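You operate a simulated robot arm through the tools that you are given. There is no shell and no other tool. Be economical: measure what you need, move in short steps, check, and stop when the job is done.

Carry out the task below with a simulated two-armed robot. There is one attempt and no reset: what you move stays moved.

## Task
Put the silver roll in the locker tray and lock the locker up.
Fine: push the tray in, shut the wide door and latch its handle, shut the narrow door and turn the key to LOCKED.

Only the result counts: the job must be done as asked and must still hold three seconds after the hand-in. Knocking over, shifting, dropping, spilling or breaking anything else fails it.

## Robot
Two 7-joint arms with two-finger parallel grippers on one trunk, on a base that drives. Base frame: it is fixed to the floor where the robot stands at the start and does not move with it; the origin is under the middle of the robot, x ahead of it, y to its left, z up. Units: mm, degrees, N and s.
The left shoulder is at the start at [50, 165, 1205], the right one opposite. With the tool pointing down near the work surface each hand reaches from about 100 to 680 mm from the robot's upright axis, wherever it stands, measured 20 degrees to its own side. Places, roughly: locker handle [200, -1600, 1100]; locker key [600, -600, 1000]; locker tray [800, -1100, 500]; locker tray floor [800, -1100, 500]; narrow locker door [700, -500, 1000]; wide locker door [500, -1500, 1000]. Payload 3.91 kg a hand.
The TCP of each hand is the grasp point between the finger pads, 30 mm short of the fingertips. In the tool frame z runs along the fingers and y along their closing line. The gripper opens to 110 mm. The fingers are 20 mm wide and 10 mm thick; the gripper's body (48 by 112 mm) begins 55 mm behind the TCP.
Orientation is that of the tool frame in the base frame, as a unit quaternion [w, x, y, z]. With the fingers straight down and closing along the base's y, the tool's x points along the base's -x, its y along +y and its z along -z.

## Interface
- The arms move only by the tool move_arm. It takes "left_series", "right_series" or both (then of equal length, played together; a hand with none holds still); each is a list of rows, each an object of numbers (a shift or turn left out is 0, a gripper value left out holds the last): "tx", "ty", "tz": the shift along the tool's x, y, z in units of 500 mm (1.0 is 500 mm); "ax", "ay", "az": the turn, a rotation vector about the tool's x, y, z in units of 60 degrees (1.0 is 60 degrees); "grip": the finger opening in mm, from 0 to 110. In form: [{"tx": .., "ty": .., "tz": .., "ax": .., "ay": .., "az": .., "grip": ..}, ...]. A call has 1 to 20 rows; each row is the pose to reach, as a shift and turn from the pose commanded when the call began, along the tool's axes at that moment. A call with a number of a shift or a turn outside -1 to 1 is refused whole. Rows are played at 5 a second. More than 50 mm and 8.6 degrees between two rows, or a gripper value outside its range, and nothing of the call is played. Where a pose cannot be reached the arm comes as near as it can. A force on the tool above 40 N (or 10 N above the force at the start of the call, whichever is more), or a blocked arm, ends the call early, and 0.2 s more pass. The fingers move at their own pace (about 45 mm/s each) and stop on an object; they squeeze with about 42 N. The grip force told is the motor's: it shows also when the fingers shut on nothing. Time passes only in rows, and 0.2 s behind the last, so rows that repeat a pose let the fingers close. It gives the time, the measured TCP pose, the force on the tool (base axes), the opening and the grip force at its end, in the units of the frame above (readings bear some noise), with the torque about the TCP (base axes, N m) and any sound that the robot's microphone picked up.
- Cameras (640 x 400 px; columns grow to the right, rows downward): "scene" is now at [113.2, -42.4, 1405.5]; the picture's right is [-0.44, -0.90, 0.00], its down [-0.25, 0.12, -0.96] and it looks along [0.86, -0.42, -0.27] (base axes); focal length 214 px, centre (320, 200). "left" rides on the left gripper at [72, -17, -103] in its tool frame; the picture's right is [0.23, 0.97, 0.00], its down [-0.76, 0.18, -0.62] and it looks along [-0.61, 0.14, 0.78] (tool axes); focal length 222 px, centre (320, 200). "right" rides on the right gripper at [72, 17, -103] in its tool frame; the picture's right is [-0.23, 0.97, 0.00], its down [-0.76, -0.18, -0.62] and it looks along [-0.61, -0.14, 0.78] (tool axes); focal length 222 px, centre (320, 200). There is no depth. A picture from a camera that has moved, and an enlarged one, comes with that camera's place and axes in the base frame and with its lens.
- grab_frame(camera): a new picture of that camera. It takes no simulated time.
- raise_lower(by): slides the trunk up (or, below 0, down) by that many mm; the arms and the scene camera ride with it, the base frame stays. It gives what a move gives, with no picture.
- drive_base(legs): drives the robot by 1 to 6 legs, each [ahead, left, turn to the left] in mm, mm and degrees, along the robot's own axes; the way and the turn of a leg run together, so that a leg with both is an arc; at most 1500 mm and 180 degrees a leg. The arms and the cameras ride along, it lands a little off, and it stops where it bumps. It gives what a move gives.
- aim_head(pan, tilt): turns the head with the scene camera to pan (to the left, within 80 degrees either way) and tilt (down, from -29 to 69), counted from straight ahead of the robot. It gives what a move gives.
- inspect(camera, box): a new picture of the part [left, top, right, bottom] of that camera's present view, enlarged. It takes no simulated time.
- finish_job(): hands the job in; it is judged then, once.

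Work in short steps. Places have to be worked out from the pictures, the camera data and where the tool is seen: move nearer, look again, correct. Check each grasp and each placing, and mend what went wrong. You have 120 turns and 100 pictures in all, those below and enlarged ones among them. Open the grippers and draw the arms clear of the work before you hand the job in, unless the task says otherwise; then end with one line.

The tools are called by a JSON object that holds its "op" and its "data". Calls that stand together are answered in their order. move_arm: Moves the arms, as the interface text tells. Its arguments: {"type":"object","properties":{"left_series":{"type":"array","items":{"type":"object","properties":{"tx":{"type":"number"},"ty":{"type":"number"},"tz":{"type":"number"},"ax":{"type":"number"},"ay":{"type":"number"},"az":{"type":"number"},"grip":{"type":"number"}}}},"right_series":{"type":"array","items":{"type":"object","properties":{"tx":{"type":"number"},"ty":{"type":"number"},"tz":{"type":"number"},"ax":{"type":"number"},"ay":{"type":"number"},"az":{"type":"number"},"grip":{"type":"number"}}}}},"required":[]} The other tools are called the same way: raise_lower (by) slides the trunk up or down; drive_base (legs) drives the base; aim_head (pan, tilt) turns the head that bears the scene camera; grab_frame (camera) takes a picture; inspect (camera, box) takes an enlarged picture of a part of a camera's view; finish_job () hands the job in.

At the start:

```text
clock: 0.0
left_position: [288.6, -11.1, 1433.6]
left_ee_rot: [0.0, -0.001, 1.0, -0.002]
left_contact_force: [0.2, -0.3, 0.5]
left_moment: [-0.03, 0.03, 0.0]
left_finger_gap: 110.0
left_grasp_force: 0.0
right_position: [330.4, -471.7, 1412.2]
right_ee_rot: [0.0, -0.001, 1.0, -0.001]
right_contact_force: [0.1, 0.6, 0.5]
right_moment: [-0.01, 0.0, 0.0]
right_finger_gap: 109.9
right_grasp_force: 0.1
trunk travel left (down, up): [-425.0, 78.0]
robot x, y, heading: [1.4, 2.2, 0.1]
head pan, tilt: [-26.0, 15.8]
```

scene: 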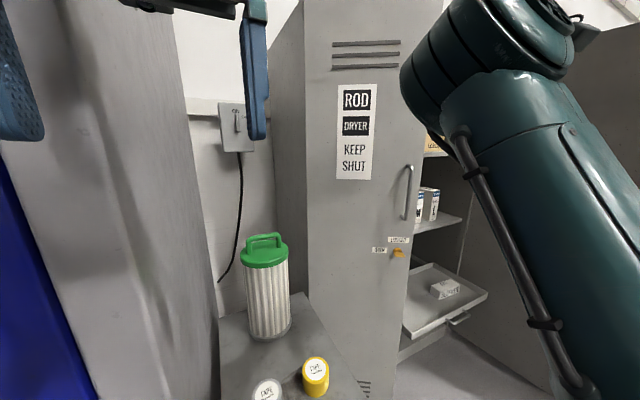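
right: 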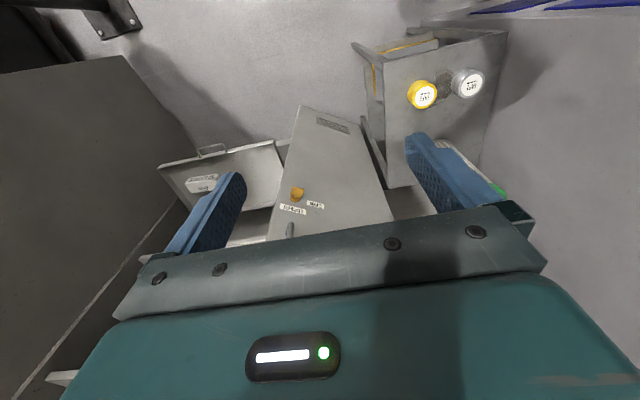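
left: 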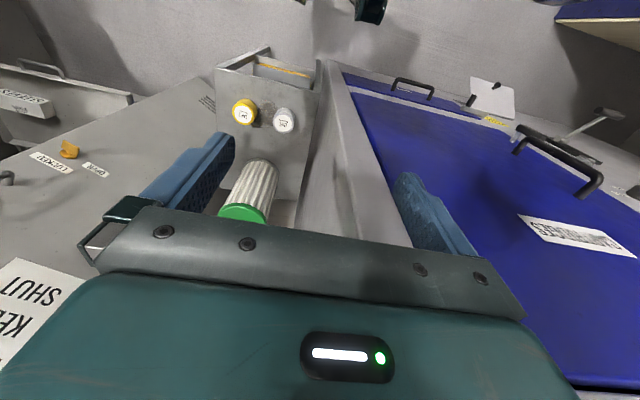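

The first views show the locker ahead-right, with the right arm hiding part of it. I'll turn the head further right and take a look.

{"op": "aim_head", "data": {"pan": -60, "tilt": 25}}

{"op": "grab_frame", "data": {"camera": "scene"}}

{"op": "inspect", "data": {"camera": "left", "box": [180, 40, 360, 220]}}

```text
clock: 1.0
left_position: [287.8, -12.2, 1433.8]
left_ee_rot: [0.0, -0.001, 1.0, -0.001]
left_contact_force: [0.3, -0.4, 0.8]
left_moment: [0.0, -0.03, 0.01]
left_finger_gap: 110.0
left_grasp_force: 0.1
right_position: [331.2, -472.7, 1410.2]
right_ee_rot: [0.0, -0.001, 1.0, -0.001]
right_contact_force: [0.2, 0.9, 0.1]
right_moment: [0.01, -0.03, 0.01]
right_finger_gap: 110.1
right_grasp_force: 0.1
trunk travel left (down, up): [-425.0, 78.0]
robot x, y, heading: [-1.8, 1.8, 0.1]
head pan, tilt: [-60.0, 25.0]
```

```text
96 pictures are left
camera scene: at [75.3, -81.1, 1390.6], right [-0.87, -0.5, 0.0], down [-0.21, 0.37, -0.91], along [0.45, -0.78, -0.42], focal length 214 px, centre (320, 200)
```

scene: 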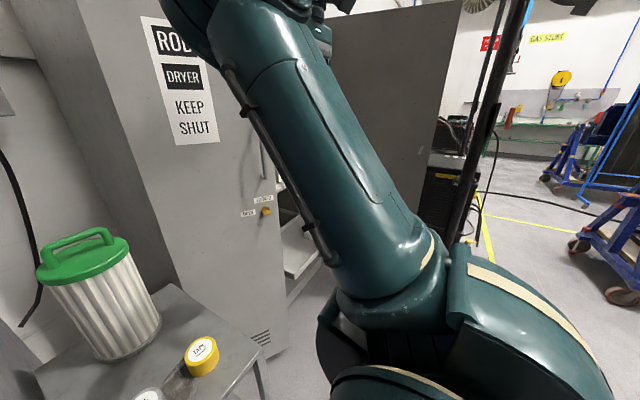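

```text
2.22 times, centred on (270, 130) of left
camera zoom: at [215.1, -29.2, 1536.9], right [-0.23, 0.97, 0.0], down [0.76, 0.18, 0.62], along [0.61, 0.14, -0.78], focal length 494 px, centre (431, 356)
```

zoom: 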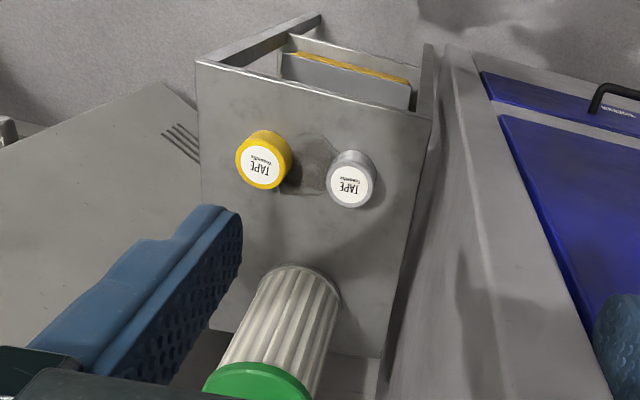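

Silver roll is estimated at about (478, -85), top about z 845; the yellow one is at about (480, -200). I'll bring the left hand over the silver roll at z about 1000 and look.

{"op": "move_arm", "data": {"left_series": [{"tx": -0.04, "ty": -0.015, "tz": 0.05}, {"tx": -0.08, "ty": -0.03, "tz": 0.13}, {"tx": -0.12, "ty": -0.045, "tz": 0.21}, {"tx": -0.16, "ty": -0.06, "tz": 0.29}, {"tx": -0.2, "ty": -0.075, "tz": 0.37}, {"tx": -0.24, "ty": -0.09, "tz": 0.45}, {"tx": -0.28, "ty": -0.105, "tz": 0.53}, {"tx": -0.32, "ty": -0.12, "tz": 0.61}, {"tx": -0.36, "ty": -0.135, "tz": 0.69}, {"tx": -0.38, "ty": -0.146, "tz": 0.77}, {"tx": -0.38, "ty": -0.146, "tz": 0.84}, {"tx": -0.38, "ty": -0.146, "tz": 0.84}]}}

{"op": "aim_head", "data": {"pan": -10, "tilt": 45}}

{"op": "grab_frame", "data": {"camera": "left"}}

{"op": "grab_frame", "data": {"camera": "scene"}}

```text
clock: 2.9
left_position: [389.7, -74.4, 1234.4]
left_ee_rot: [0.127, 0.034, 0.991, -0.018]
left_contact_force: [0.2, -0.5, -0.7]
left_moment: [0.01, 0.01, -0.02]
left_finger_gap: 110.0
left_grasp_force: 0.0
right_position: [285.9, -455.3, 1426.2]
right_ee_rot: [0.019, -0.004, 1.0, -0.006]
right_contact_force: [-1.4, 1.0, 0.3]
right_moment: [-0.05, -0.07, 0.03]
right_finger_gap: 109.9
right_grasp_force: 0.0
trunk travel left (down, up): [-425.0, 78.0]
robot x, y, heading: [-8.0, 0.5, 0.5]
head pan, tilt: [-60.0, 25.0]
stopped in row 9 (left hand): the arm was blocked; the commanded pose is now the measured one
```

```text
clock: 4.0
left_position: [389.4, -73.6, 1234.0]
left_ee_rot: [0.127, 0.037, 0.991, -0.016]
left_contact_force: [0.2, 0.0, -1.3]
left_moment: [0.0, -0.01, 0.03]
left_finger_gap: 110.4
left_grasp_force: 0.1
right_position: [281.8, -456.3, 1430.4]
right_ee_rot: [0.022, -0.004, 1.0, -0.007]
right_contact_force: [-0.3, -0.2, 0.4]
right_moment: [-0.01, 0.0, 0.01]
right_finger_gap: 110.0
right_grasp_force: 0.1
trunk travel left (down, up): [-425.0, 78.0]
robot x, y, heading: [-2.5, -1.7, 0.5]
head pan, tilt: [-10.0, 45.0]
```

```text
94 pictures are left
camera left: at [290.8, -81.5, 1315.7], right [-0.14, 0.99, -0.08], down [0.59, 0.15, 0.79], along [0.79, 0.07, -0.61], focal length 222 px, centre (320, 200)
```

left: 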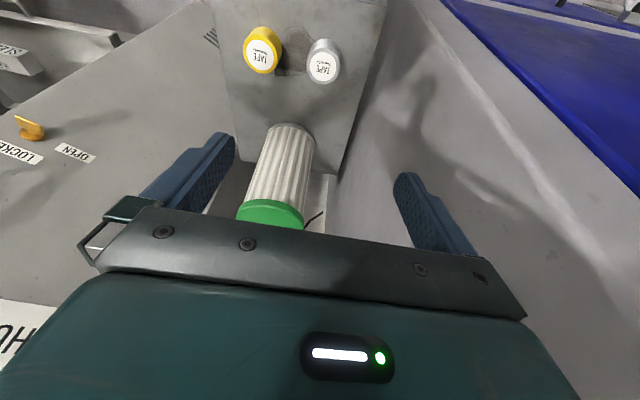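

```text
93 pictures are left
camera scene: at [61.5, -0.9, 1363.7], right [-0.17, -0.99, 0.01], down [-0.67, 0.11, -0.74], along [0.73, -0.13, -0.67], focal length 214 px, centre (320, 200)
```

scene: 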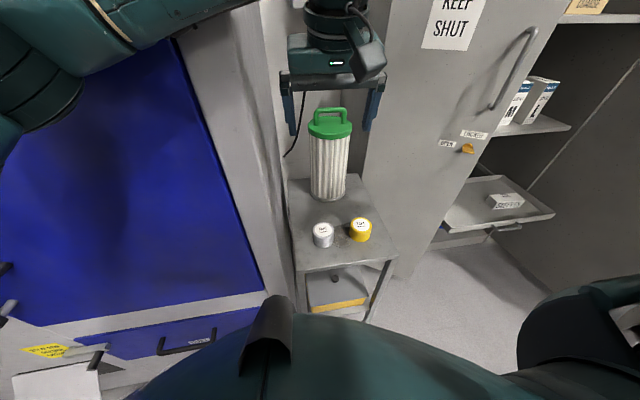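

The left arm was blocked, most likely its elbow against the blue cabinet. I'll back it up and level the tool, then shift the base to the right so the roll lies in the left hand's comfortable zone.

{"op": "move_arm", "data": {"left_series": [{"tx": 0.04, "tz": -0.06}, {"tx": 0.08, "tz": -0.12, "ax": -0.01, "ay": 0.08, "az": -0.02}, {"tx": 0.12, "tz": -0.18, "ax": -0.02, "ay": 0.16, "az": -0.04}, {"tx": 0.14, "tz": -0.24, "ax": -0.03, "ay": 0.243, "az": -0.07}, {"tx": 0.16, "tz": -0.28, "ax": -0.03, "ay": 0.243, "az": -0.07}]}}

{"op": "drive_base", "data": {"legs": [[0, -250, 0]]}}

{"op": "grab_frame", "data": {"camera": "scene"}}

```text
clock: 5.2
left_position: [331.4, -74.9, 1336.3]
left_ee_rot: [-0.032, -0.018, 0.999, 0.004]
left_contact_force: [0.2, 0.1, -0.2]
left_moment: [-0.03, -0.01, 0.0]
left_finger_gap: 110.0
left_grasp_force: 0.1
right_position: [325.9, -473.2, 1412.3]
right_ee_rot: [0.001, -0.001, 1.0, -0.001]
right_contact_force: [-0.6, -0.2, -0.4]
right_moment: [-0.01, 0.0, -0.04]
right_finger_gap: 109.9
right_grasp_force: 0.1
trunk travel left (down, up): [-425.0, 78.0]
robot x, y, heading: [4.2, 1.6, 0.0]
head pan, tilt: [-10.0, 45.0]
```

```text
clock: 7.1
left_position: [335.3, -324.2, 1332.3]
left_ee_rot: [-0.033, -0.019, 0.999, 0.002]
left_contact_force: [0.7, 0.6, 0.4]
left_moment: [0.01, 0.01, -0.01]
left_finger_gap: 110.2
left_grasp_force: 0.1
right_position: [331.3, -721.4, 1410.1]
right_ee_rot: [-0.001, -0.002, 1.0, 0.0]
right_contact_force: [0.1, 0.0, 0.4]
right_moment: [0.07, 0.02, -0.01]
right_finger_gap: 109.8
right_grasp_force: 0.0
trunk travel left (down, up): [-425.0, 78.0]
robot x, y, heading: [-2.7, -248.1, 0.2]
head pan, tilt: [-10.0, 45.0]
```

```text
92 pictures are left
camera scene: at [108.3, -266.2, 1360.0], right [-0.17, -0.99, 0.0], down [-0.7, 0.12, -0.71], along [0.7, -0.12, -0.71], focal length 214 px, centre (320, 200)
```

scene: 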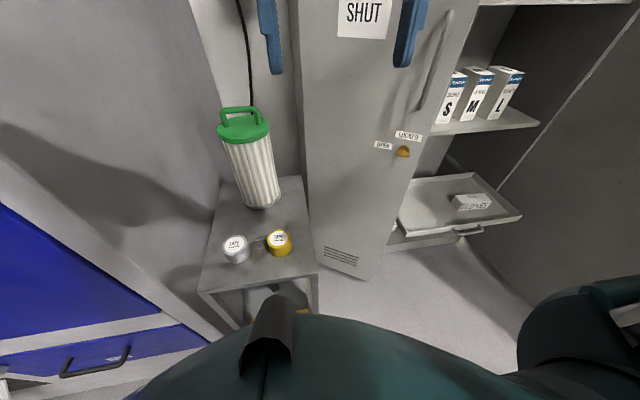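

Silver roll refined to about (490, -86). I'll move the left hand above it with the tool levelled.

{"op": "move_arm", "data": {"left_series": [{"tx": -0.03, "ty": 0.05, "tz": 0.06, "ay": -0.02, "az": 0.01}, {"tx": -0.06, "ty": 0.1, "tz": 0.12, "ay": -0.063, "az": 0.036}, {"tx": -0.09, "ty": 0.15, "tz": 0.18, "ay": -0.063, "az": 0.036}, {"tx": -0.12, "ty": 0.2, "tz": 0.24, "ay": -0.063, "az": 0.036}, {"tx": -0.16, "ty": 0.25, "tz": 0.3, "ay": -0.063, "az": 0.036}, {"tx": -0.2, "ty": 0.3, "tz": 0.36, "ay": -0.063, "az": 0.036}, {"tx": -0.24, "ty": 0.35, "tz": 0.42, "ay": -0.063, "az": 0.036}, {"tx": -0.28, "ty": 0.4, "tz": 0.48, "ay": -0.063, "az": 0.036}, {"tx": -0.32, "ty": 0.44, "tz": 0.54, "ay": -0.063, "az": 0.036}, {"tx": -0.35, "ty": 0.476, "tz": 0.6, "ay": -0.063, "az": 0.036}, {"tx": -0.35, "ty": 0.476, "tz": 0.64, "ay": -0.063, "az": 0.036}]}}

{"op": "grab_frame", "data": {"camera": "left"}}

{"op": "grab_frame", "data": {"camera": "scene"}}

```text
clock: 9.5
left_position: [436.6, -133.8, 1049.7]
left_ee_rot: [0.05, 0.051, 0.997, 0.006]
left_contact_force: [1.3, 0.5, -0.3]
left_moment: [-0.05, 0.1, -0.03]
left_finger_gap: 110.1
left_grasp_force: 0.1
right_position: [280.1, -757.5, 1409.1]
right_ee_rot: [0.021, -0.003, 1.0, 0.014]
right_contact_force: [-0.8, -1.3, 0.0]
right_moment: [0.12, -0.07, 0.02]
right_finger_gap: 109.9
right_grasp_force: 0.1
trunk travel left (down, up): [-425.0, 78.0]
robot x, y, heading: [-8.9, -254.8, 0.6]
head pan, tilt: [-10.0, 45.0]
stopped in row 11 (left hand): the force on the tool passed its limit (the readings are from after the stop); the commanded pose is now the measured one
```

```text
91 pictures are left
camera left: at [352.0, -144.9, 1142.8], right [-0.13, 0.99, 0.0], down [0.71, 0.09, 0.7], along [0.69, 0.09, -0.71], focal length 222 px, centre (320, 200)
```

left: 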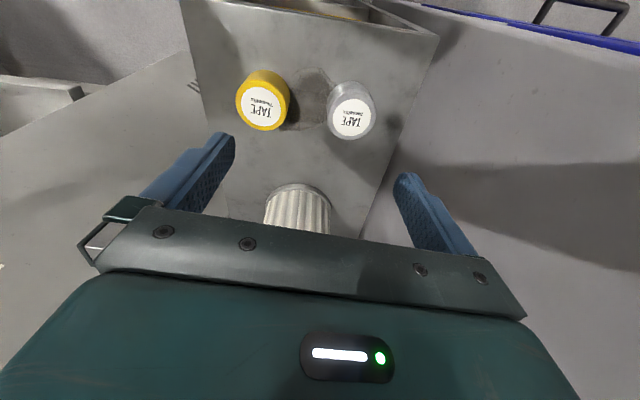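

```text
90 pictures are left
camera scene: at [58.2, -298.8, 1361.4], right [-0.17, -0.99, -0.03], down [-0.67, 0.14, -0.73], along [0.73, -0.1, -0.68], focal length 214 px, centre (320, 200)
```

scene: 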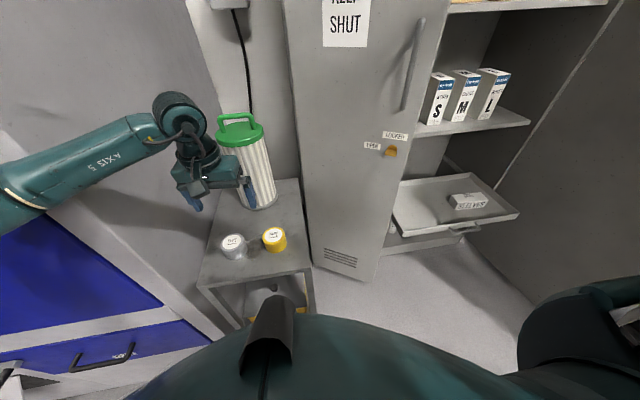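

The elbow is still crowded by the cabinet, so the right arm, whose elbow swings outward into free space, is the better choice. I'll retract the left hand up and back.

{"op": "move_arm", "data": {"left_series": [{"tx": 0.02, "ty": -0.02, "tz": -0.07, "ay": 0.03, "az": -0.03}, {"tx": 0.05, "ty": -0.04, "tz": -0.15, "ay": 0.06, "az": -0.06}, {"tx": 0.08, "ty": -0.06, "tz": -0.23, "ax": 0.01, "ay": 0.095, "az": -0.097}, {"tx": 0.11, "ty": -0.08, "tz": -0.31, "ax": 0.01, "ay": 0.095, "az": -0.097}, {"tx": 0.14, "ty": -0.1, "tz": -0.39, "ax": 0.01, "ay": 0.095, "az": -0.097}, {"tx": 0.17, "ty": -0.12, "tz": -0.47, "ax": 0.01, "ay": 0.095, "az": -0.097}, {"tx": 0.2, "ty": -0.14, "tz": -0.55, "ax": 0.01, "ay": 0.095, "az": -0.097}, {"tx": 0.24, "ty": -0.14, "tz": -0.62, "ax": 0.01, "ay": 0.095, "az": -0.097}, {"tx": 0.28, "ty": -0.14, "tz": -0.69, "ax": 0.01, "ay": 0.095, "az": -0.097}, {"tx": 0.3, "ty": -0.14, "tz": -0.76, "ax": 0.01, "ay": 0.095, "az": -0.097}]}}

{"op": "drive_base", "data": {"legs": [[-100, 0, 0], [0, 150, 0]]}}

{"op": "aim_head", "data": {"pan": 0, "tilt": 35}}

{"op": "grab_frame", "data": {"camera": "scene"}}

```text
clock: 10.5
left_position: [355.4, -128.0, 1093.2]
left_ee_rot: [-0.111, -0.013, 0.994, 0.005]
left_contact_force: [-0.2, 0.0, -0.8]
left_moment: [-0.04, 0.03, 0.0]
left_finger_gap: 109.9
left_grasp_force: 0.1
right_position: [286.2, -724.3, 1419.2]
right_ee_rot: [0.013, -0.007, 1.0, 0.003]
right_contact_force: [-0.8, 0.4, 0.5]
right_moment: [0.05, -0.04, 0.03]
right_finger_gap: 110.0
right_grasp_force: 0.0
trunk travel left (down, up): [-425.0, 78.0]
robot x, y, heading: [-21.5, -253.6, 0.8]
head pan, tilt: [-10.0, 45.0]
stopped in row 4 (left hand): the arm was blocked; the commanded pose is now the measured one
```

```text
clock: 12.6
left_position: [282.4, 23.5, 1082.9]
left_ee_rot: [-0.123, -0.015, 0.992, 0.001]
left_contact_force: [-1.5, -0.2, -0.7]
left_moment: [0.02, 0.01, 0.02]
left_finger_gap: 109.7
left_grasp_force: 0.1
right_position: [214.4, -569.8, 1411.1]
right_ee_rot: [0.001, -0.004, 1.0, 0.0]
right_contact_force: [-0.4, -0.4, 0.3]
right_moment: [-0.02, 0.03, -0.01]
right_finger_gap: 110.1
right_grasp_force: 0.0
trunk travel left (down, up): [-425.0, 78.0]
robot x, y, heading: [-118.9, -100.2, 0.2]
head pan, tilt: [-10.0, 45.0]
```

```text
clock: 13.3
left_position: [282.6, 22.8, 1082.5]
left_ee_rot: [-0.123, -0.013, 0.992, 0.002]
left_contact_force: [-0.2, -0.8, 0.1]
left_moment: [0.02, 0.01, -0.02]
left_finger_gap: 110.1
left_grasp_force: 0.0
right_position: [213.1, -570.6, 1410.0]
right_ee_rot: [0.0, -0.003, 1.0, 0.0]
right_contact_force: [-0.1, -0.3, -0.1]
right_moment: [-0.03, 0.03, -0.02]
right_finger_gap: 110.0
right_grasp_force: 0.2
trunk travel left (down, up): [-425.0, 78.0]
robot x, y, heading: [-119.6, -102.5, 0.4]
head pan, tilt: [0.0, 35.0]
```

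```text
89 pictures are left
camera scene: at [-2.1, -100.3, 1374.8], right [0.01, -1.0, 0.0], down [-0.57, 0.0, -0.82], along [0.82, 0.01, -0.57], focal length 214 px, centre (320, 200)
```

scene: 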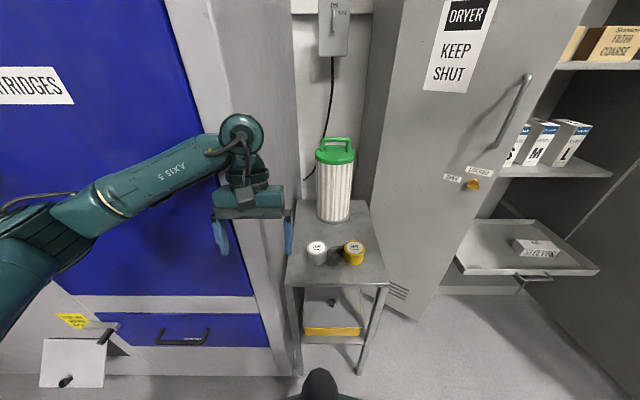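

Now the view is clear: the robot is further back, so the left arm can reach the roll less bent. I'll level the left tool and move toward the spot at z about 1080.

{"op": "move_arm", "data": {"left_series": [{"tx": -0.03, "ty": -0.04, "tz": -0.02, "ay": -0.06, "az": 0.006}, {"tx": -0.07, "ty": -0.08, "tz": -0.04, "ay": -0.12, "az": 0.012}, {"tx": -0.11, "ty": -0.12, "tz": -0.05, "ay": -0.18, "az": 0.018}, {"tx": -0.16, "ty": -0.17, "tz": -0.06, "ay": -0.236, "az": 0.025}, {"tx": -0.2, "ty": -0.2, "tz": -0.06, "ay": -0.236, "az": 0.025}, {"tx": -0.233, "ty": -0.22, "tz": -0.06, "ay": -0.236, "az": 0.025}, {"tx": -0.233, "ty": -0.22, "tz": -0.06, "ay": -0.236, "az": 0.025}]}}

{"op": "grab_frame", "data": {"camera": "scene"}}

{"op": "grab_frame", "data": {"camera": "left"}}

```text
clock: 14.9
left_position: [399.8, -83.3, 1087.9]
left_ee_rot: [0.004, 0.001, 1.0, 0.002]
left_contact_force: [-0.5, 1.0, -0.5]
left_moment: [0.0, -0.03, 0.02]
left_finger_gap: 109.9
left_grasp_force: 0.1
right_position: [207.8, -570.4, 1411.8]
right_ee_rot: [0.004, -0.003, 1.0, 0.0]
right_contact_force: [-0.1, -0.4, 0.4]
right_moment: [-0.01, 0.02, 0.02]
right_finger_gap: 110.2
right_grasp_force: 0.0
trunk travel left (down, up): [-425.0, 78.0]
robot x, y, heading: [-119.4, -98.1, 0.4]
head pan, tilt: [0.0, 35.0]
```

```text
88 pictures are left
camera scene: at [-8.8, -100.5, 1375.5], right [0.01, -1.0, 0.0], down [-0.57, 0.0, -0.82], along [0.82, 0.01, -0.57], focal length 214 px, centre (320, 200)
```

scene: 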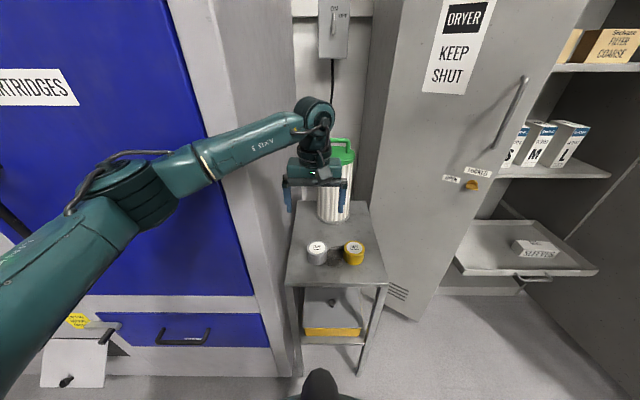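

```text
87 pictures are left
camera left: at [326.4, -101.8, 1189.4], right [-0.23, 0.97, 0.0], down [0.76, 0.17, 0.63], along [0.61, 0.14, -0.78], focal length 222 px, centre (320, 200)
```

left: 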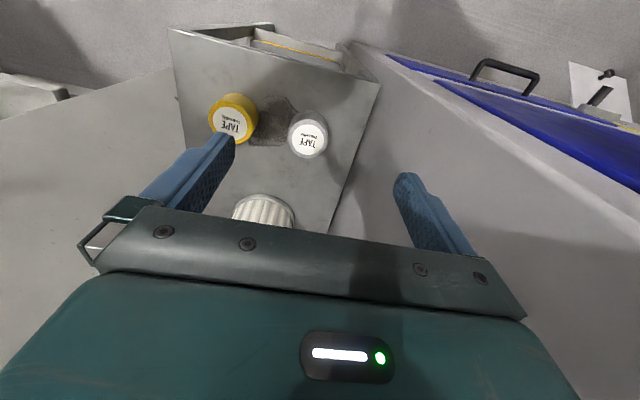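

Roll top fixed at about (472, -86, 848). I'll go to above it at z about 915 and check from the wrist camera.

{"op": "move_arm", "data": {"left_series": [{"tx": -0.03, "tz": 0.06}, {"tx": -0.06, "tz": 0.12}, {"tx": -0.09, "tz": 0.18}, {"tx": -0.12, "tz": 0.24}, {"tx": -0.144, "tz": 0.3}, {"tx": -0.144, "tz": 0.346}, {"tx": -0.144, "tz": 0.346}]}}

{"op": "grab_frame", "data": {"camera": "left"}}

{"op": "inspect", "data": {"camera": "scene", "box": [240, 140, 400, 300]}}

```text
clock: 16.5
left_position: [477.8, -84.2, 911.5]
left_ee_rot: [0.0, -0.001, 1.0, 0.003]
left_contact_force: [-0.3, 1.2, 0.1]
left_moment: [0.01, -0.01, 0.03]
left_finger_gap: 110.4
left_grasp_force: 0.2
right_position: [212.2, -572.3, 1410.3]
right_ee_rot: [0.001, -0.003, 1.0, 0.001]
right_contact_force: [0.5, 0.1, 0.5]
right_moment: [0.0, -0.03, -0.01]
right_finger_gap: 110.0
right_grasp_force: 0.1
trunk travel left (down, up): [-425.0, 78.0]
robot x, y, heading: [-122.5, -99.0, 0.4]
head pan, tilt: [0.0, 35.0]
```

```text
86 pictures are left
camera left: at [404.2, -102.5, 1012.7], right [-0.23, 0.97, 0.0], down [0.76, 0.18, 0.63], along [0.61, 0.15, -0.78], focal length 222 px, centre (320, 200)
```

left: 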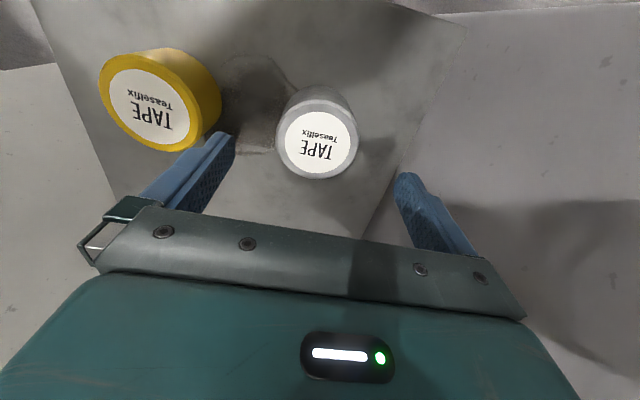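

```text
2.50 times, centred on (320, 220) of scene
camera zoom: at [-3.8, -102.6, 1374.9], right [0.01, -1.0, 0.0], down [-0.57, 0.0, -0.82], along [0.82, 0.01, -0.57], focal length 536 px, centre (320, 150)
```

zoom: 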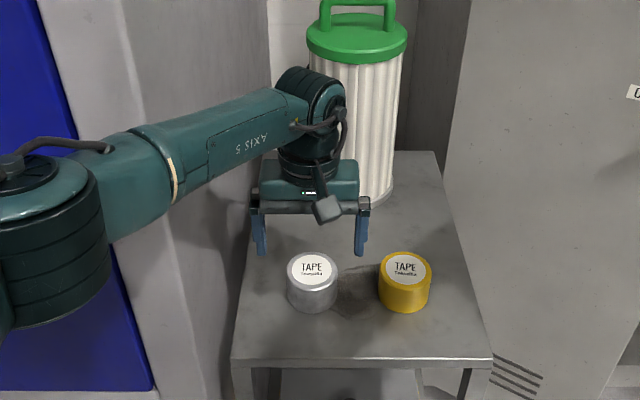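

The hand is centred over the roll and clears the yellow one by about 20 mm. I'll descend to z about 838 and close.

{"op": "move_arm", "data": {"left_series": [{"tz": 0.05}, {"tz": 0.1}, {"tz": 0.147}, {"tz": 0.147, "grip": 40}, {"tz": 0.147, "grip": 40}, {"tz": 0.147, "grip": 40}, {"tz": 0.147, "grip": 40}]}}

{"op": "grab_frame", "data": {"camera": "left"}}

```text
clock: 18.1
left_position: [472.8, -80.8, 837.2]
left_ee_rot: [0.001, -0.001, 1.0, 0.001]
left_contact_force: [-1.6, -0.1, 7.5]
left_moment: [-0.16, 0.15, -0.02]
left_finger_gap: 67.1
left_grasp_force: 41.6
left hand out of reach, approached as far as the arm can: row 3, 4, 5, 6, 7
right_position: [212.4, -570.6, 1410.9]
right_ee_rot: [0.001, -0.004, 1.0, 0.0]
right_contact_force: [-0.7, 0.5, 0.1]
right_moment: [-0.04, 0.0, 0.0]
right_finger_gap: 109.9
right_grasp_force: 0.1
trunk travel left (down, up): [-425.0, 78.0]
robot x, y, heading: [-124.4, -100.4, 0.6]
head pan, tilt: [0.0, 35.0]
```

```text
84 pictures are left
camera left: at [400.1, -99.3, 940.1], right [-0.23, 0.97, 0.0], down [0.76, 0.18, 0.63], along [0.61, 0.14, -0.78], focal length 222 px, centre (320, 200)
```

left: 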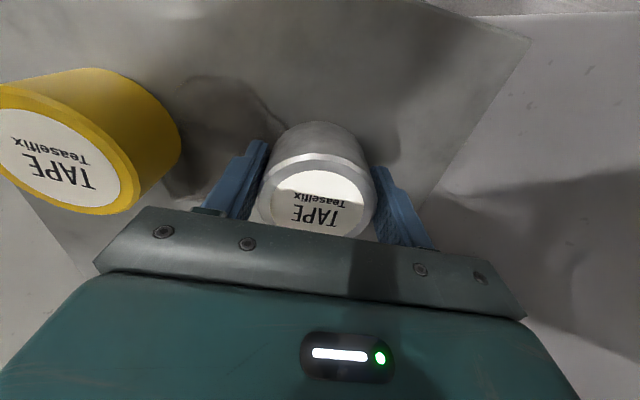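

Roll gripped at 67 mm. I'll lift it straight up by 100 mm, then up and back.

{"op": "move_arm", "data": {"left_series": [{"tz": -0.04}, {"tz": -0.1}, {"tz": -0.18}, {"tz": -0.26, "tx": 0.02}, {"tz": -0.34, "tx": 0.06}, {"tz": -0.42, "tx": 0.1}, {"tz": -0.5, "tx": 0.15}, {"tz": -0.56, "tx": 0.2}, {"tz": -0.62, "tx": 0.25}, {"tz": -0.62, "tx": 0.3}]}}

{"op": "grab_frame", "data": {"camera": "scene"}}

```text
clock: 20.3
left_position: [323.0, -81.2, 1147.6]
left_ee_rot: [0.001, -0.002, 1.0, 0.0]
left_contact_force: [0.2, 0.0, -1.7]
left_moment: [0.0, 0.01, 0.0]
left_finger_gap: 67.1
left_grasp_force: 42.0
right_position: [214.0, -570.3, 1411.2]
right_ee_rot: [0.0, -0.003, 1.0, 0.0]
right_contact_force: [-0.3, -0.9, -0.2]
right_moment: [0.02, 0.0, 0.0]
right_finger_gap: 110.1
right_grasp_force: 0.1
trunk travel left (down, up): [-425.0, 78.0]
robot x, y, heading: [-121.4, -97.3, 0.3]
head pan, tilt: [0.0, 35.0]
```

```text
83 pictures are left
camera scene: at [-1.9, -99.6, 1374.9], right [0.01, -1.0, 0.0], down [-0.57, 0.0, -0.82], along [0.82, 0.01, -0.57], focal length 214 px, centre (320, 200)
```

scene: 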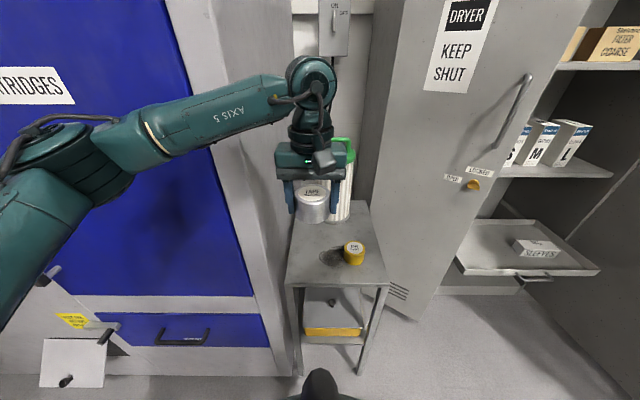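

The roll is held. I'll drive back and to the right to face the locker and view it as a whole.

{"op": "drive_base", "data": {"legs": [[-150, 0, 0], [0, -750, 0]]}}

{"op": "aim_head", "data": {"pan": -10, "tilt": 28}}

{"op": "grab_frame", "data": {"camera": "scene"}}

```text
clock: 25.3
left_position: [176.5, -826.0, 1146.6]
left_ee_rot: [-0.001, 0.0, 1.0, 0.002]
left_contact_force: [0.5, 0.9, -1.1]
left_moment: [0.0, 0.0, -0.01]
left_finger_gap: 67.0
left_grasp_force: 41.8
right_position: [67.4, -1314.5, 1410.8]
right_ee_rot: [0.0, -0.003, 1.0, -0.001]
right_contact_force: [-0.5, 0.3, -0.6]
right_moment: [0.0, 0.01, 0.01]
right_finger_gap: 110.0
right_grasp_force: 0.0
trunk travel left (down, up): [-425.0, 78.0]
robot x, y, heading: [-267.6, -841.9, 0.4]
head pan, tilt: [0.0, 35.0]
```

```text
clock: 26.0
left_position: [176.0, -826.8, 1146.3]
left_ee_rot: [0.0, 0.0, 1.0, 0.002]
left_contact_force: [0.1, 0.2, -2.6]
left_moment: [0.01, 0.0, 0.01]
left_finger_gap: 67.1
left_grasp_force: 42.3
right_position: [68.1, -1314.8, 1410.2]
right_ee_rot: [0.0, -0.004, 1.0, 0.0]
right_contact_force: [-1.1, 0.0, 0.3]
right_moment: [0.01, 0.01, 0.02]
right_finger_gap: 109.9
right_grasp_force: 0.0
trunk travel left (down, up): [-425.0, 78.0]
robot x, y, heading: [-265.5, -845.6, 0.3]
head pan, tilt: [-10.0, 28.0]
```

```text
82 pictures are left
camera scene: at [-145.7, -859.6, 1385.8], right [-0.17, -0.99, 0.0], down [-0.46, 0.08, -0.88], along [0.87, -0.15, -0.47], focal length 214 px, centre (320, 200)
```

scene: 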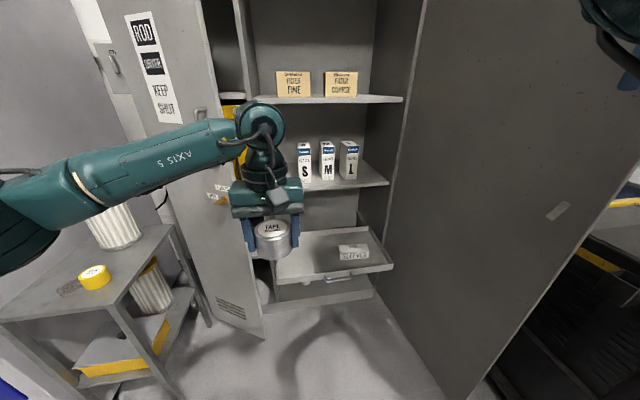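

The layout is clear: tray front edge about x 650, y -763..-1407, z about 500; the narrow door is open ~25°; the wide door is open from hinge (838,-1437) to (195,-1650). I'll tuck the right hand inward, lower the trunk, and drive up in front of the tray.

{"op": "move_arm", "data": {"right_series": [{"ty": 0.08}, {"ty": 0.16}, {"ty": 0.24}, {"ty": 0.28}]}}

{"op": "raise_lower", "data": {"by": -280}}

{"op": "drive_base", "data": {"legs": [[0, -130, 0], [330, 0, 0]]}}

{"op": "grab_frame", "data": {"camera": "scene"}}

```text
clock: 27.0
left_position: [175.2, -827.5, 1148.6]
left_ee_rot: [0.001, 0.0, 1.0, 0.002]
left_contact_force: [-0.1, -0.1, -0.9]
left_moment: [0.01, 0.0, -0.03]
left_finger_gap: 66.9
left_grasp_force: 41.9
right_position: [67.8, -1178.1, 1403.1]
right_ee_rot: [-0.009, 0.0, 1.0, 0.008]
right_contact_force: [0.3, 0.8, -0.3]
right_moment: [0.0, -0.05, -0.01]
right_finger_gap: 109.6
right_grasp_force: 0.1
trunk travel left (down, up): [-425.0, 78.0]
robot x, y, heading: [-265.7, -841.3, 0.2]
head pan, tilt: [-10.0, 28.0]
```

```text
clock: 29.9
left_position: [176.6, -826.4, 867.1]
left_ee_rot: [0.0, 0.0, 1.0, 0.003]
left_contact_force: [-0.3, -0.5, -1.9]
left_moment: [0.02, 0.02, -0.04]
left_finger_gap: 67.1
left_grasp_force: 42.1
right_position: [69.2, -1177.7, 1124.7]
right_ee_rot: [-0.008, -0.001, 1.0, 0.004]
right_contact_force: [0.1, -0.5, -0.9]
right_moment: [0.0, -0.02, -0.01]
right_finger_gap: 109.7
right_grasp_force: 0.0
trunk travel left (down, up): [-145.0, 358.0]
robot x, y, heading: [-268.1, -846.4, 0.3]
head pan, tilt: [-10.0, 28.0]
```

```text
clock: 33.0
left_position: [512.6, -959.0, 866.1]
left_ee_rot: [0.0, 0.002, 1.0, 0.002]
left_contact_force: [-0.3, 0.1, -2.0]
left_moment: [-0.03, 0.03, 0.01]
left_finger_gap: 66.7
left_grasp_force: 42.2
right_position: [401.8, -1306.5, 1125.3]
right_ee_rot: [-0.007, 0.0, 1.0, 0.002]
right_contact_force: [-0.7, -0.1, -0.7]
right_moment: [0.03, -0.01, -0.02]
right_finger_gap: 110.0
right_grasp_force: 0.0
trunk travel left (down, up): [-145.0, 358.0]
robot x, y, heading: [70.0, -972.1, 0.2]
head pan, tilt: [-10.0, 28.0]
```

```text
81 pictures are left
camera scene: at [186.9, -1006.2, 1131.7], right [-0.35, -0.94, 0.0], down [-0.2, 0.07, -0.98], along [0.92, -0.34, -0.21], focal length 214 px, centre (320, 200)
```

scene: 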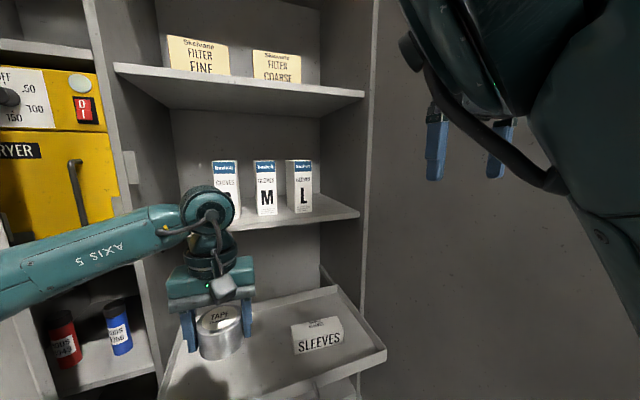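

Tray floor in front is free left of the SLEEVES box. I'll drive 60 mm nearer and bring the roll to above the tray at about (735, -955, 640).

{"op": "drive_base", "data": {"legs": [[60, 0, 0]]}}

{"op": "move_arm", "data": {"left_series": [{"tx": -0.06, "tz": 0.03}, {"tx": -0.12, "tz": 0.09}, {"tx": -0.18, "tz": 0.16}, {"tx": -0.24, "tz": 0.23}, {"tx": -0.3, "tz": 0.3}, {"tx": -0.32, "tz": 0.38}, {"tx": -0.32, "tz": 0.45}, {"tx": -0.32, "tz": 0.45}]}}

{"op": "grab_frame", "data": {"camera": "left"}}

{"op": "grab_frame", "data": {"camera": "scene"}}

```text
clock: 33.9
left_position: [572.8, -958.4, 866.7]
left_ee_rot: [0.0, 0.003, 1.0, 0.001]
left_contact_force: [0.3, 0.0, -0.7]
left_moment: [-0.05, 0.01, -0.01]
left_finger_gap: 67.0
left_grasp_force: 42.1
right_position: [462.9, -1308.1, 1123.7]
right_ee_rot: [-0.011, 0.001, 1.0, 0.002]
right_contact_force: [0.1, 0.0, 0.4]
right_moment: [0.0, 0.05, 0.02]
right_finger_gap: 110.1
right_grasp_force: 0.0
trunk travel left (down, up): [-145.0, 358.0]
robot x, y, heading: [127.4, -979.4, 0.2]
head pan, tilt: [-10.0, 28.0]
```

```text
clock: 35.7
left_position: [732.6, -957.7, 642.8]
left_ee_rot: [0.002, 0.003, 1.0, 0.002]
left_contact_force: [-0.3, 0.0, -0.9]
left_moment: [-0.01, 0.0, -0.01]
left_finger_gap: 66.8
left_grasp_force: 42.1
right_position: [463.8, -1306.6, 1121.4]
right_ee_rot: [-0.015, 0.001, 1.0, 0.002]
right_contact_force: [-0.5, -0.4, -1.2]
right_moment: [0.0, -0.03, 0.03]
right_finger_gap: 110.3
right_grasp_force: 0.0
trunk travel left (down, up): [-145.0, 358.0]
robot x, y, heading: [128.8, -972.5, -0.2]
head pan, tilt: [-10.0, 28.0]
```

```text
80 pictures are left
camera left: at [659.0, -975.4, 745.0], right [-0.22, 0.98, 0.0], down [0.76, 0.17, 0.62], along [0.61, 0.14, -0.78], focal length 222 px, centre (320, 200)
```

left: 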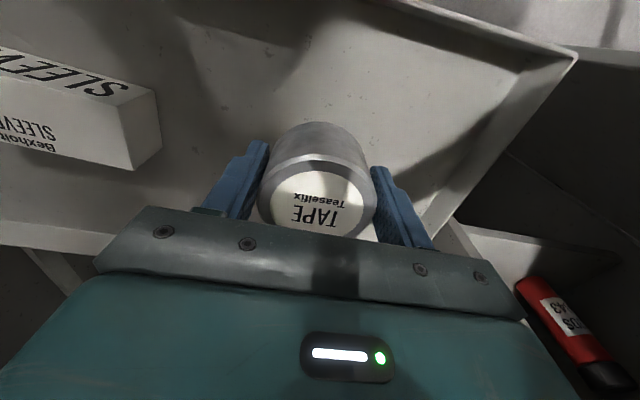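

```text
79 pictures are left
camera scene: at [247.9, -1002.6, 1129.9], right [-0.31, -0.95, 0.0], down [-0.22, 0.07, -0.97], along [0.93, -0.3, -0.23], focal length 214 px, centre (320, 200)
```

scene: 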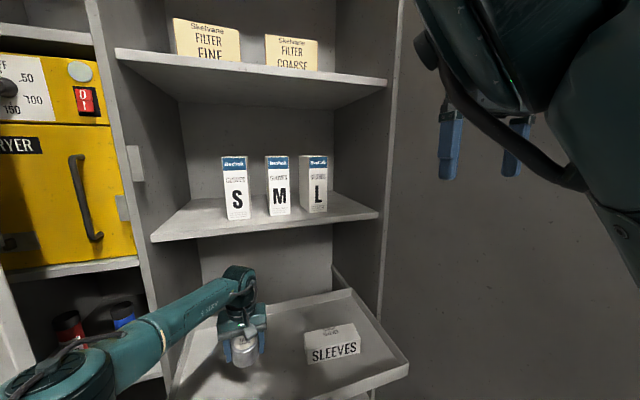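

The tray corner is confirmed at (629, -757); the roll is well inside. I'll lower to z about 555 and then creep.

{"op": "move_arm", "data": {"left_series": [{"tz": 0.06}, {"tz": 0.12}, {"tz": 0.17}, {"tz": 0.18}, {"tz": 0.18}]}}

{"op": "grab_frame", "data": {"camera": "left"}}

{"op": "inspect", "data": {"camera": "scene", "box": [150, 250, 420, 400]}}

```text
clock: 36.9
left_position: [724.1, -957.5, 556.3]
left_ee_rot: [0.001, 0.003, 1.0, 0.001]
left_contact_force: [-0.3, 0.8, -1.2]
left_moment: [-0.03, 0.04, 0.03]
left_finger_gap: 67.0
left_grasp_force: 41.8
left hand out of reach, approached as far as the arm can: row 3, 4, 5
right_position: [464.7, -1308.7, 1120.9]
right_ee_rot: [-0.015, 0.002, 1.0, 0.003]
right_contact_force: [-0.3, -0.4, 0.9]
right_moment: [-0.02, 0.0, 0.0]
right_finger_gap: 109.9
right_grasp_force: 0.1
trunk travel left (down, up): [-145.0, 358.0]
robot x, y, heading: [130.0, -974.2, -0.2]
head pan, tilt: [-10.0, 28.0]
```

```text
78 pictures are left
camera left: at [650.5, -974.3, 658.9], right [-0.22, 0.98, 0.0], down [0.76, 0.17, 0.62], along [0.61, 0.14, -0.78], focal length 222 px, centre (320, 200)
```

left: 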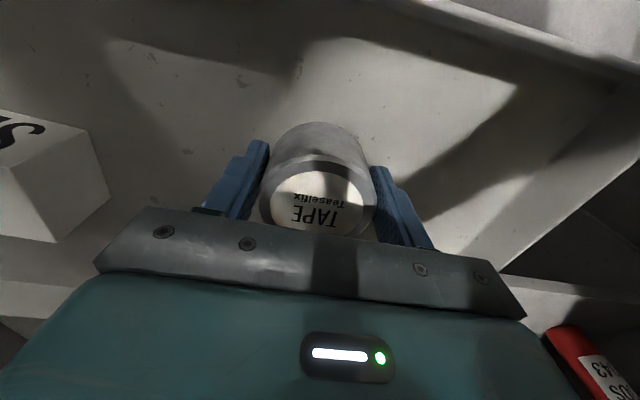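

```text
2.37 times, centred on (285, 325) of scene
camera zoom: at [247.9, -1002.5, 1129.9], right [-0.3, -0.95, 0.0], down [-0.22, 0.07, -0.97], along [0.93, -0.3, -0.23], focal length 508 px, centre (403, -96)
```

zoom: 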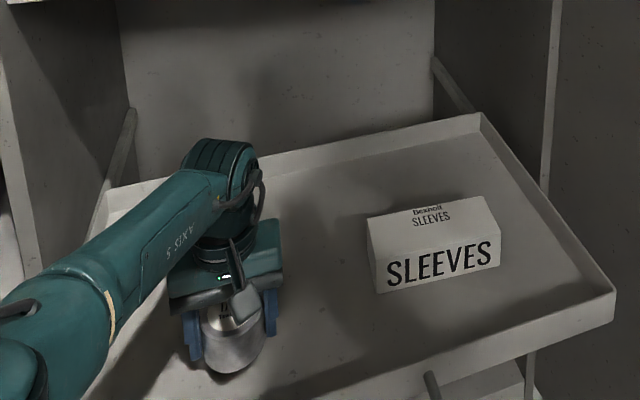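

The reach is at its limit, so I'll raise the hand 100 mm and lower the trunk by 100 mm, to gain reach for the final creep.

{"op": "move_arm", "data": {"left_series": [{"tz": -0.08}, {"tz": -0.16}, {"tz": -0.21}, {"tz": -0.21}]}}

{"op": "raise_lower", "data": {"by": -100}}

```text
clock: 37.9
left_position: [724.3, -958.2, 663.5]
left_ee_rot: [0.0, 0.001, 1.0, 0.001]
left_contact_force: [0.7, 0.6, -0.7]
left_moment: [0.0, 0.05, 0.02]
left_finger_gap: 66.8
left_grasp_force: 41.8
left hand out of reach, approached as far as the arm can: row 1, 2, 3
right_position: [464.5, -1307.4, 1119.3]
right_ee_rot: [-0.016, 0.002, 1.0, 0.004]
right_contact_force: [0.7, -0.9, -0.6]
right_moment: [0.06, -0.02, 0.02]
right_finger_gap: 109.8
right_grasp_force: 0.0
trunk travel left (down, up): [-145.0, 358.0]
robot x, y, heading: [130.2, -971.2, -0.0]
head pan, tilt: [-10.0, 28.0]
```

```text
clock: 39.3
left_position: [725.2, -956.4, 563.5]
left_ee_rot: [0.001, 0.002, 1.0, 0.001]
left_contact_force: [-0.8, -0.7, -0.8]
left_moment: [-0.01, 0.01, 0.03]
left_finger_gap: 67.1
left_grasp_force: 41.8
right_position: [465.0, -1307.9, 1021.3]
right_ee_rot: [-0.017, 0.001, 1.0, 0.003]
right_contact_force: [-0.7, 0.6, -0.2]
right_moment: [0.0, -0.01, -0.01]
right_finger_gap: 109.9
right_grasp_force: 0.1
trunk travel left (down, up): [-45.0, 458.0]
robot x, y, heading: [129.7, -972.2, -0.0]
head pan, tilt: [-10.0, 28.0]
```

Now I'll creep down in small steps, watching the force.

{"op": "move_arm", "data": {"left_series": [{"tz": 0.01}, {"tz": 0.02}, {"tz": 0.03}, {"tz": 0.03}]}}

{"op": "inspect", "data": {"camera": "scene", "box": [200, 250, 360, 400]}}

```text
clock: 40.3
left_position: [725.3, -956.8, 548.5]
left_ee_rot: [0.001, 0.003, 1.0, 0.001]
left_contact_force: [-0.1, -0.5, -1.3]
left_moment: [0.03, 0.01, 0.02]
left_finger_gap: 67.0
left_grasp_force: 41.5
right_position: [465.3, -1307.7, 1020.7]
right_ee_rot: [-0.017, 0.001, 1.0, 0.003]
right_contact_force: [-0.3, 0.3, 0.6]
right_moment: [-0.01, 0.02, 0.05]
right_finger_gap: 110.1
right_grasp_force: 0.0
trunk travel left (down, up): [-45.0, 458.0]
robot x, y, heading: [129.3, -971.4, -0.1]
head pan, tilt: [-10.0, 28.0]
```

```text
2.67 times, centred on (280, 325) of scene
camera zoom: at [248.2, -1001.5, 1030.4], right [-0.3, -0.95, 0.0], down [-0.21, 0.07, -0.97], along [0.93, -0.29, -0.22], focal length 572 px, centre (427, -133)
```

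zoom: 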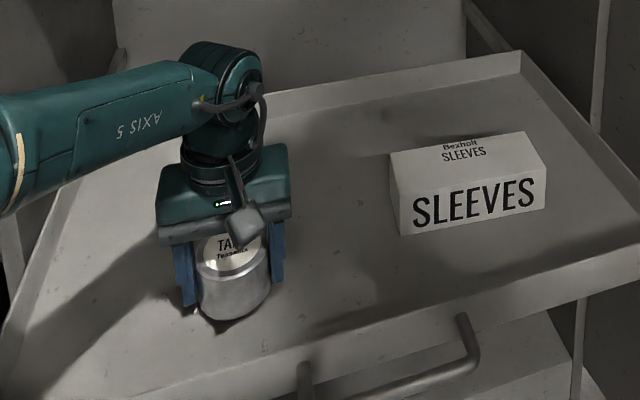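

{"op": "move_arm", "data": {"left_series": [{"tz": 0.008}, {"tz": 0.016}, {"tz": 0.024}, {"tz": 0.032}, {"tz": 0.04}]}}

```text
clock: 41.5
left_position: [726.7, -957.8, 533.7]
left_ee_rot: [0.006, 0.001, 1.0, 0.001]
left_contact_force: [0.9, -2.5, 23.8]
left_moment: [0.15, -0.33, -0.06]
left_finger_gap: 67.2
left_grasp_force: 41.9
right_position: [462.8, -1307.5, 1021.1]
right_ee_rot: [-0.015, 0.001, 1.0, 0.003]
right_contact_force: [-0.7, 0.1, -0.2]
right_moment: [-0.01, 0.01, -0.01]
right_finger_gap: 109.8
right_grasp_force: 0.1
trunk travel left (down, up): [-45.0, 458.0]
robot x, y, heading: [131.3, -970.6, -0.3]
head pan, tilt: [-10.0, 28.0]
```

The roll touches the floor with 24 N. I'll open the fingers and rise straight up.

{"op": "move_arm", "data": {"left_series": [{"tz": -0.008, "grip": 67}, {"tz": -0.008, "grip": 80}, {"tz": -0.008, "grip": 100}, {"tz": -0.008, "grip": 110}, {"tz": -0.06}, {"tz": -0.14}, {"tz": -0.22}, {"tz": -0.3}, {"tz": -0.36}]}}

{"op": "grab_frame", "data": {"camera": "left"}}

{"op": "grab_frame", "data": {"camera": "scene"}}

```text
clock: 43.5
left_position: [725.8, -957.9, 709.0]
left_ee_rot: [0.0, 0.003, 1.0, 0.002]
left_contact_force: [0.3, 0.6, 0.0]
left_moment: [0.01, 0.02, -0.01]
left_finger_gap: 110.0
left_grasp_force: 0.0
right_position: [465.3, -1307.1, 1020.9]
right_ee_rot: [-0.016, 0.0, 1.0, 0.003]
right_contact_force: [0.2, -0.3, 0.8]
right_moment: [-0.01, 0.03, 0.03]
right_finger_gap: 110.2
right_grasp_force: 0.0
trunk travel left (down, up): [-45.0, 458.0]
robot x, y, heading: [128.1, -972.8, -0.1]
head pan, tilt: [-10.0, 28.0]
```

```text
75 pictures are left
camera left: at [652.5, -974.8, 811.9], right [-0.22, 0.97, 0.0], down [0.76, 0.17, 0.62], along [0.61, 0.14, -0.78], focal length 222 px, centre (320, 200)
```

left: 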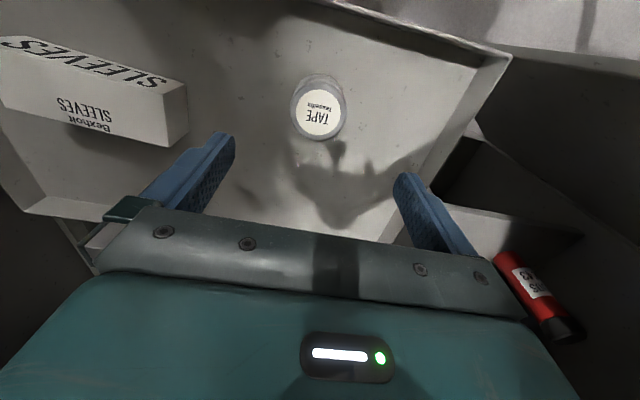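

```text
74 pictures are left
camera scene: at [248.2, -1001.1, 1030.8], right [-0.29, -0.96, 0.0], down [-0.21, 0.06, -0.98], along [0.93, -0.29, -0.22], focal length 214 px, centre (320, 200)
```

scene: 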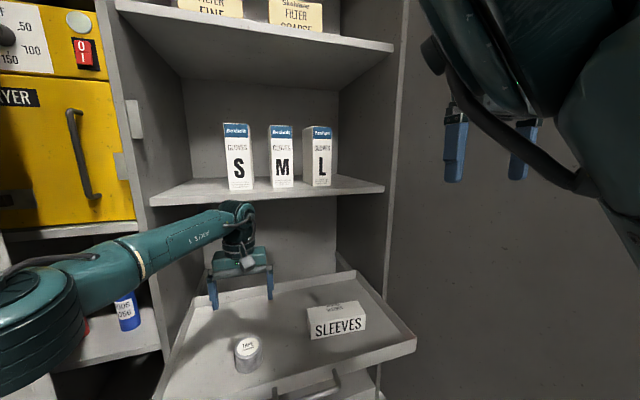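

The roll stands upright in the tray. Next I back the left hand out over the tray's front rim, close the fingers and lower them in front of the rim, left of the handle.

{"op": "move_arm", "data": {"left_series": [{"tx": 0.08, "ty": -0.01}, {"tx": 0.16, "ty": -0.02, "grip": 0}, {"tx": 0.24, "ty": -0.03, "grip": 0}, {"tx": 0.31, "ty": -0.04, "grip": 0}, {"tx": 0.31, "ty": -0.05, "tz": 0.06, "grip": 0}, {"tx": 0.31, "ty": -0.05, "tz": 0.14, "grip": 0}, {"tx": 0.31, "ty": -0.05, "tz": 0.22, "grip": 0}, {"tx": 0.31, "ty": -0.05, "tz": 0.3, "grip": 0}, {"tx": 0.31, "ty": -0.05, "tz": 0.37, "grip": 0}]}}

{"op": "grab_frame", "data": {"camera": "scene"}}

{"op": "grab_frame", "data": {"camera": "left"}}

```text
clock: 45.5
left_position: [568.4, -983.2, 522.7]
left_ee_rot: [0.001, 0.003, 1.0, 0.003]
left_contact_force: [0.2, -1.0, -0.4]
left_moment: [0.03, 0.0, 0.0]
left_finger_gap: 0.0
left_grasp_force: 37.7
right_position: [464.2, -1307.5, 1021.0]
right_ee_rot: [-0.015, 0.002, 1.0, 0.002]
right_contact_force: [-0.4, 0.0, 1.3]
right_moment: [0.02, 0.01, 0.03]
right_finger_gap: 110.5
right_grasp_force: 0.0
trunk travel left (down, up): [-45.0, 458.0]
robot x, y, heading: [129.1, -971.2, -0.2]
head pan, tilt: [-10.0, 28.0]
```

```text
73 pictures are left
camera scene: at [248.2, -1000.9, 1031.1], right [-0.29, -0.96, 0.0], down [-0.21, 0.06, -0.98], along [0.93, -0.28, -0.22], focal length 214 px, centre (320, 200)
```

scene: 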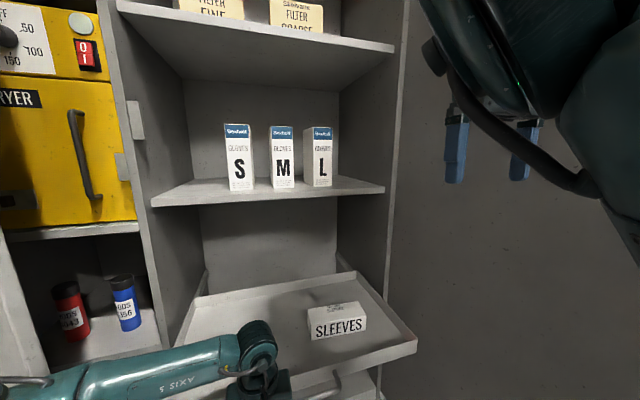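

```text
72 pictures are left
camera left: at [494.2, -1000.0, 624.0], right [-0.22, 0.97, 0.0], down [0.76, 0.17, 0.63], along [0.61, 0.14, -0.78], focal length 222 px, centre (320, 200)
```

left: 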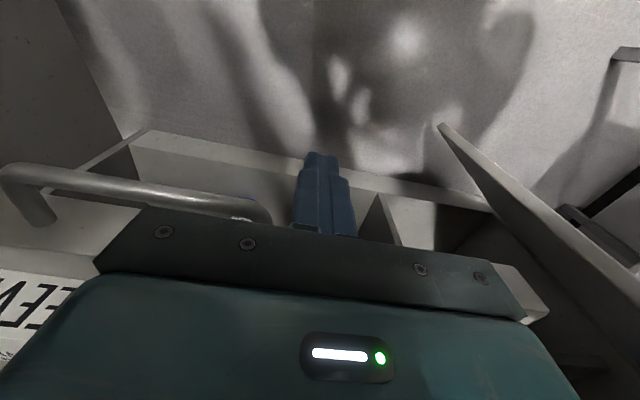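

Fingers are in front of the rim, left of the handle. I push gently forward.

{"op": "move_arm", "data": {"left_series": [{"tx": -0.03}, {"tx": -0.06}, {"tx": -0.09}, {"tx": -0.12}, {"tx": -0.15}, {"tx": -0.18}, {"tx": -0.21}, {"tx": -0.24}, {"tx": -0.24}]}}

{"op": "grab_frame", "data": {"camera": "scene"}}

```text
clock: 47.5
left_position: [689.1, -982.1, 523.6]
left_ee_rot: [0.001, 0.003, 1.0, 0.001]
left_contact_force: [-1.0, -0.1, -0.7]
left_moment: [0.02, 0.01, 0.01]
left_finger_gap: 0.0
left_grasp_force: 37.9
right_position: [465.1, -1306.7, 1020.0]
right_ee_rot: [-0.015, 0.002, 1.0, 0.003]
right_contact_force: [-0.1, -0.4, 0.1]
right_moment: [0.03, 0.01, 0.0]
right_finger_gap: 109.9
right_grasp_force: 0.0
trunk travel left (down, up): [-45.0, 458.0]
robot x, y, heading: [127.5, -969.1, -0.3]
head pan, tilt: [-10.0, 28.0]
```

```text
71 pictures are left
camera scene: at [248.2, -1000.7, 1031.2], right [-0.29, -0.96, 0.0], down [-0.2, 0.06, -0.98], along [0.94, -0.28, -0.21], focal length 214 px, centre (320, 200)
```

scene: 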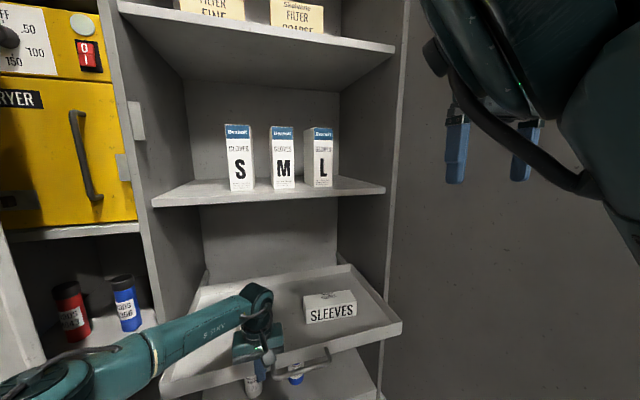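

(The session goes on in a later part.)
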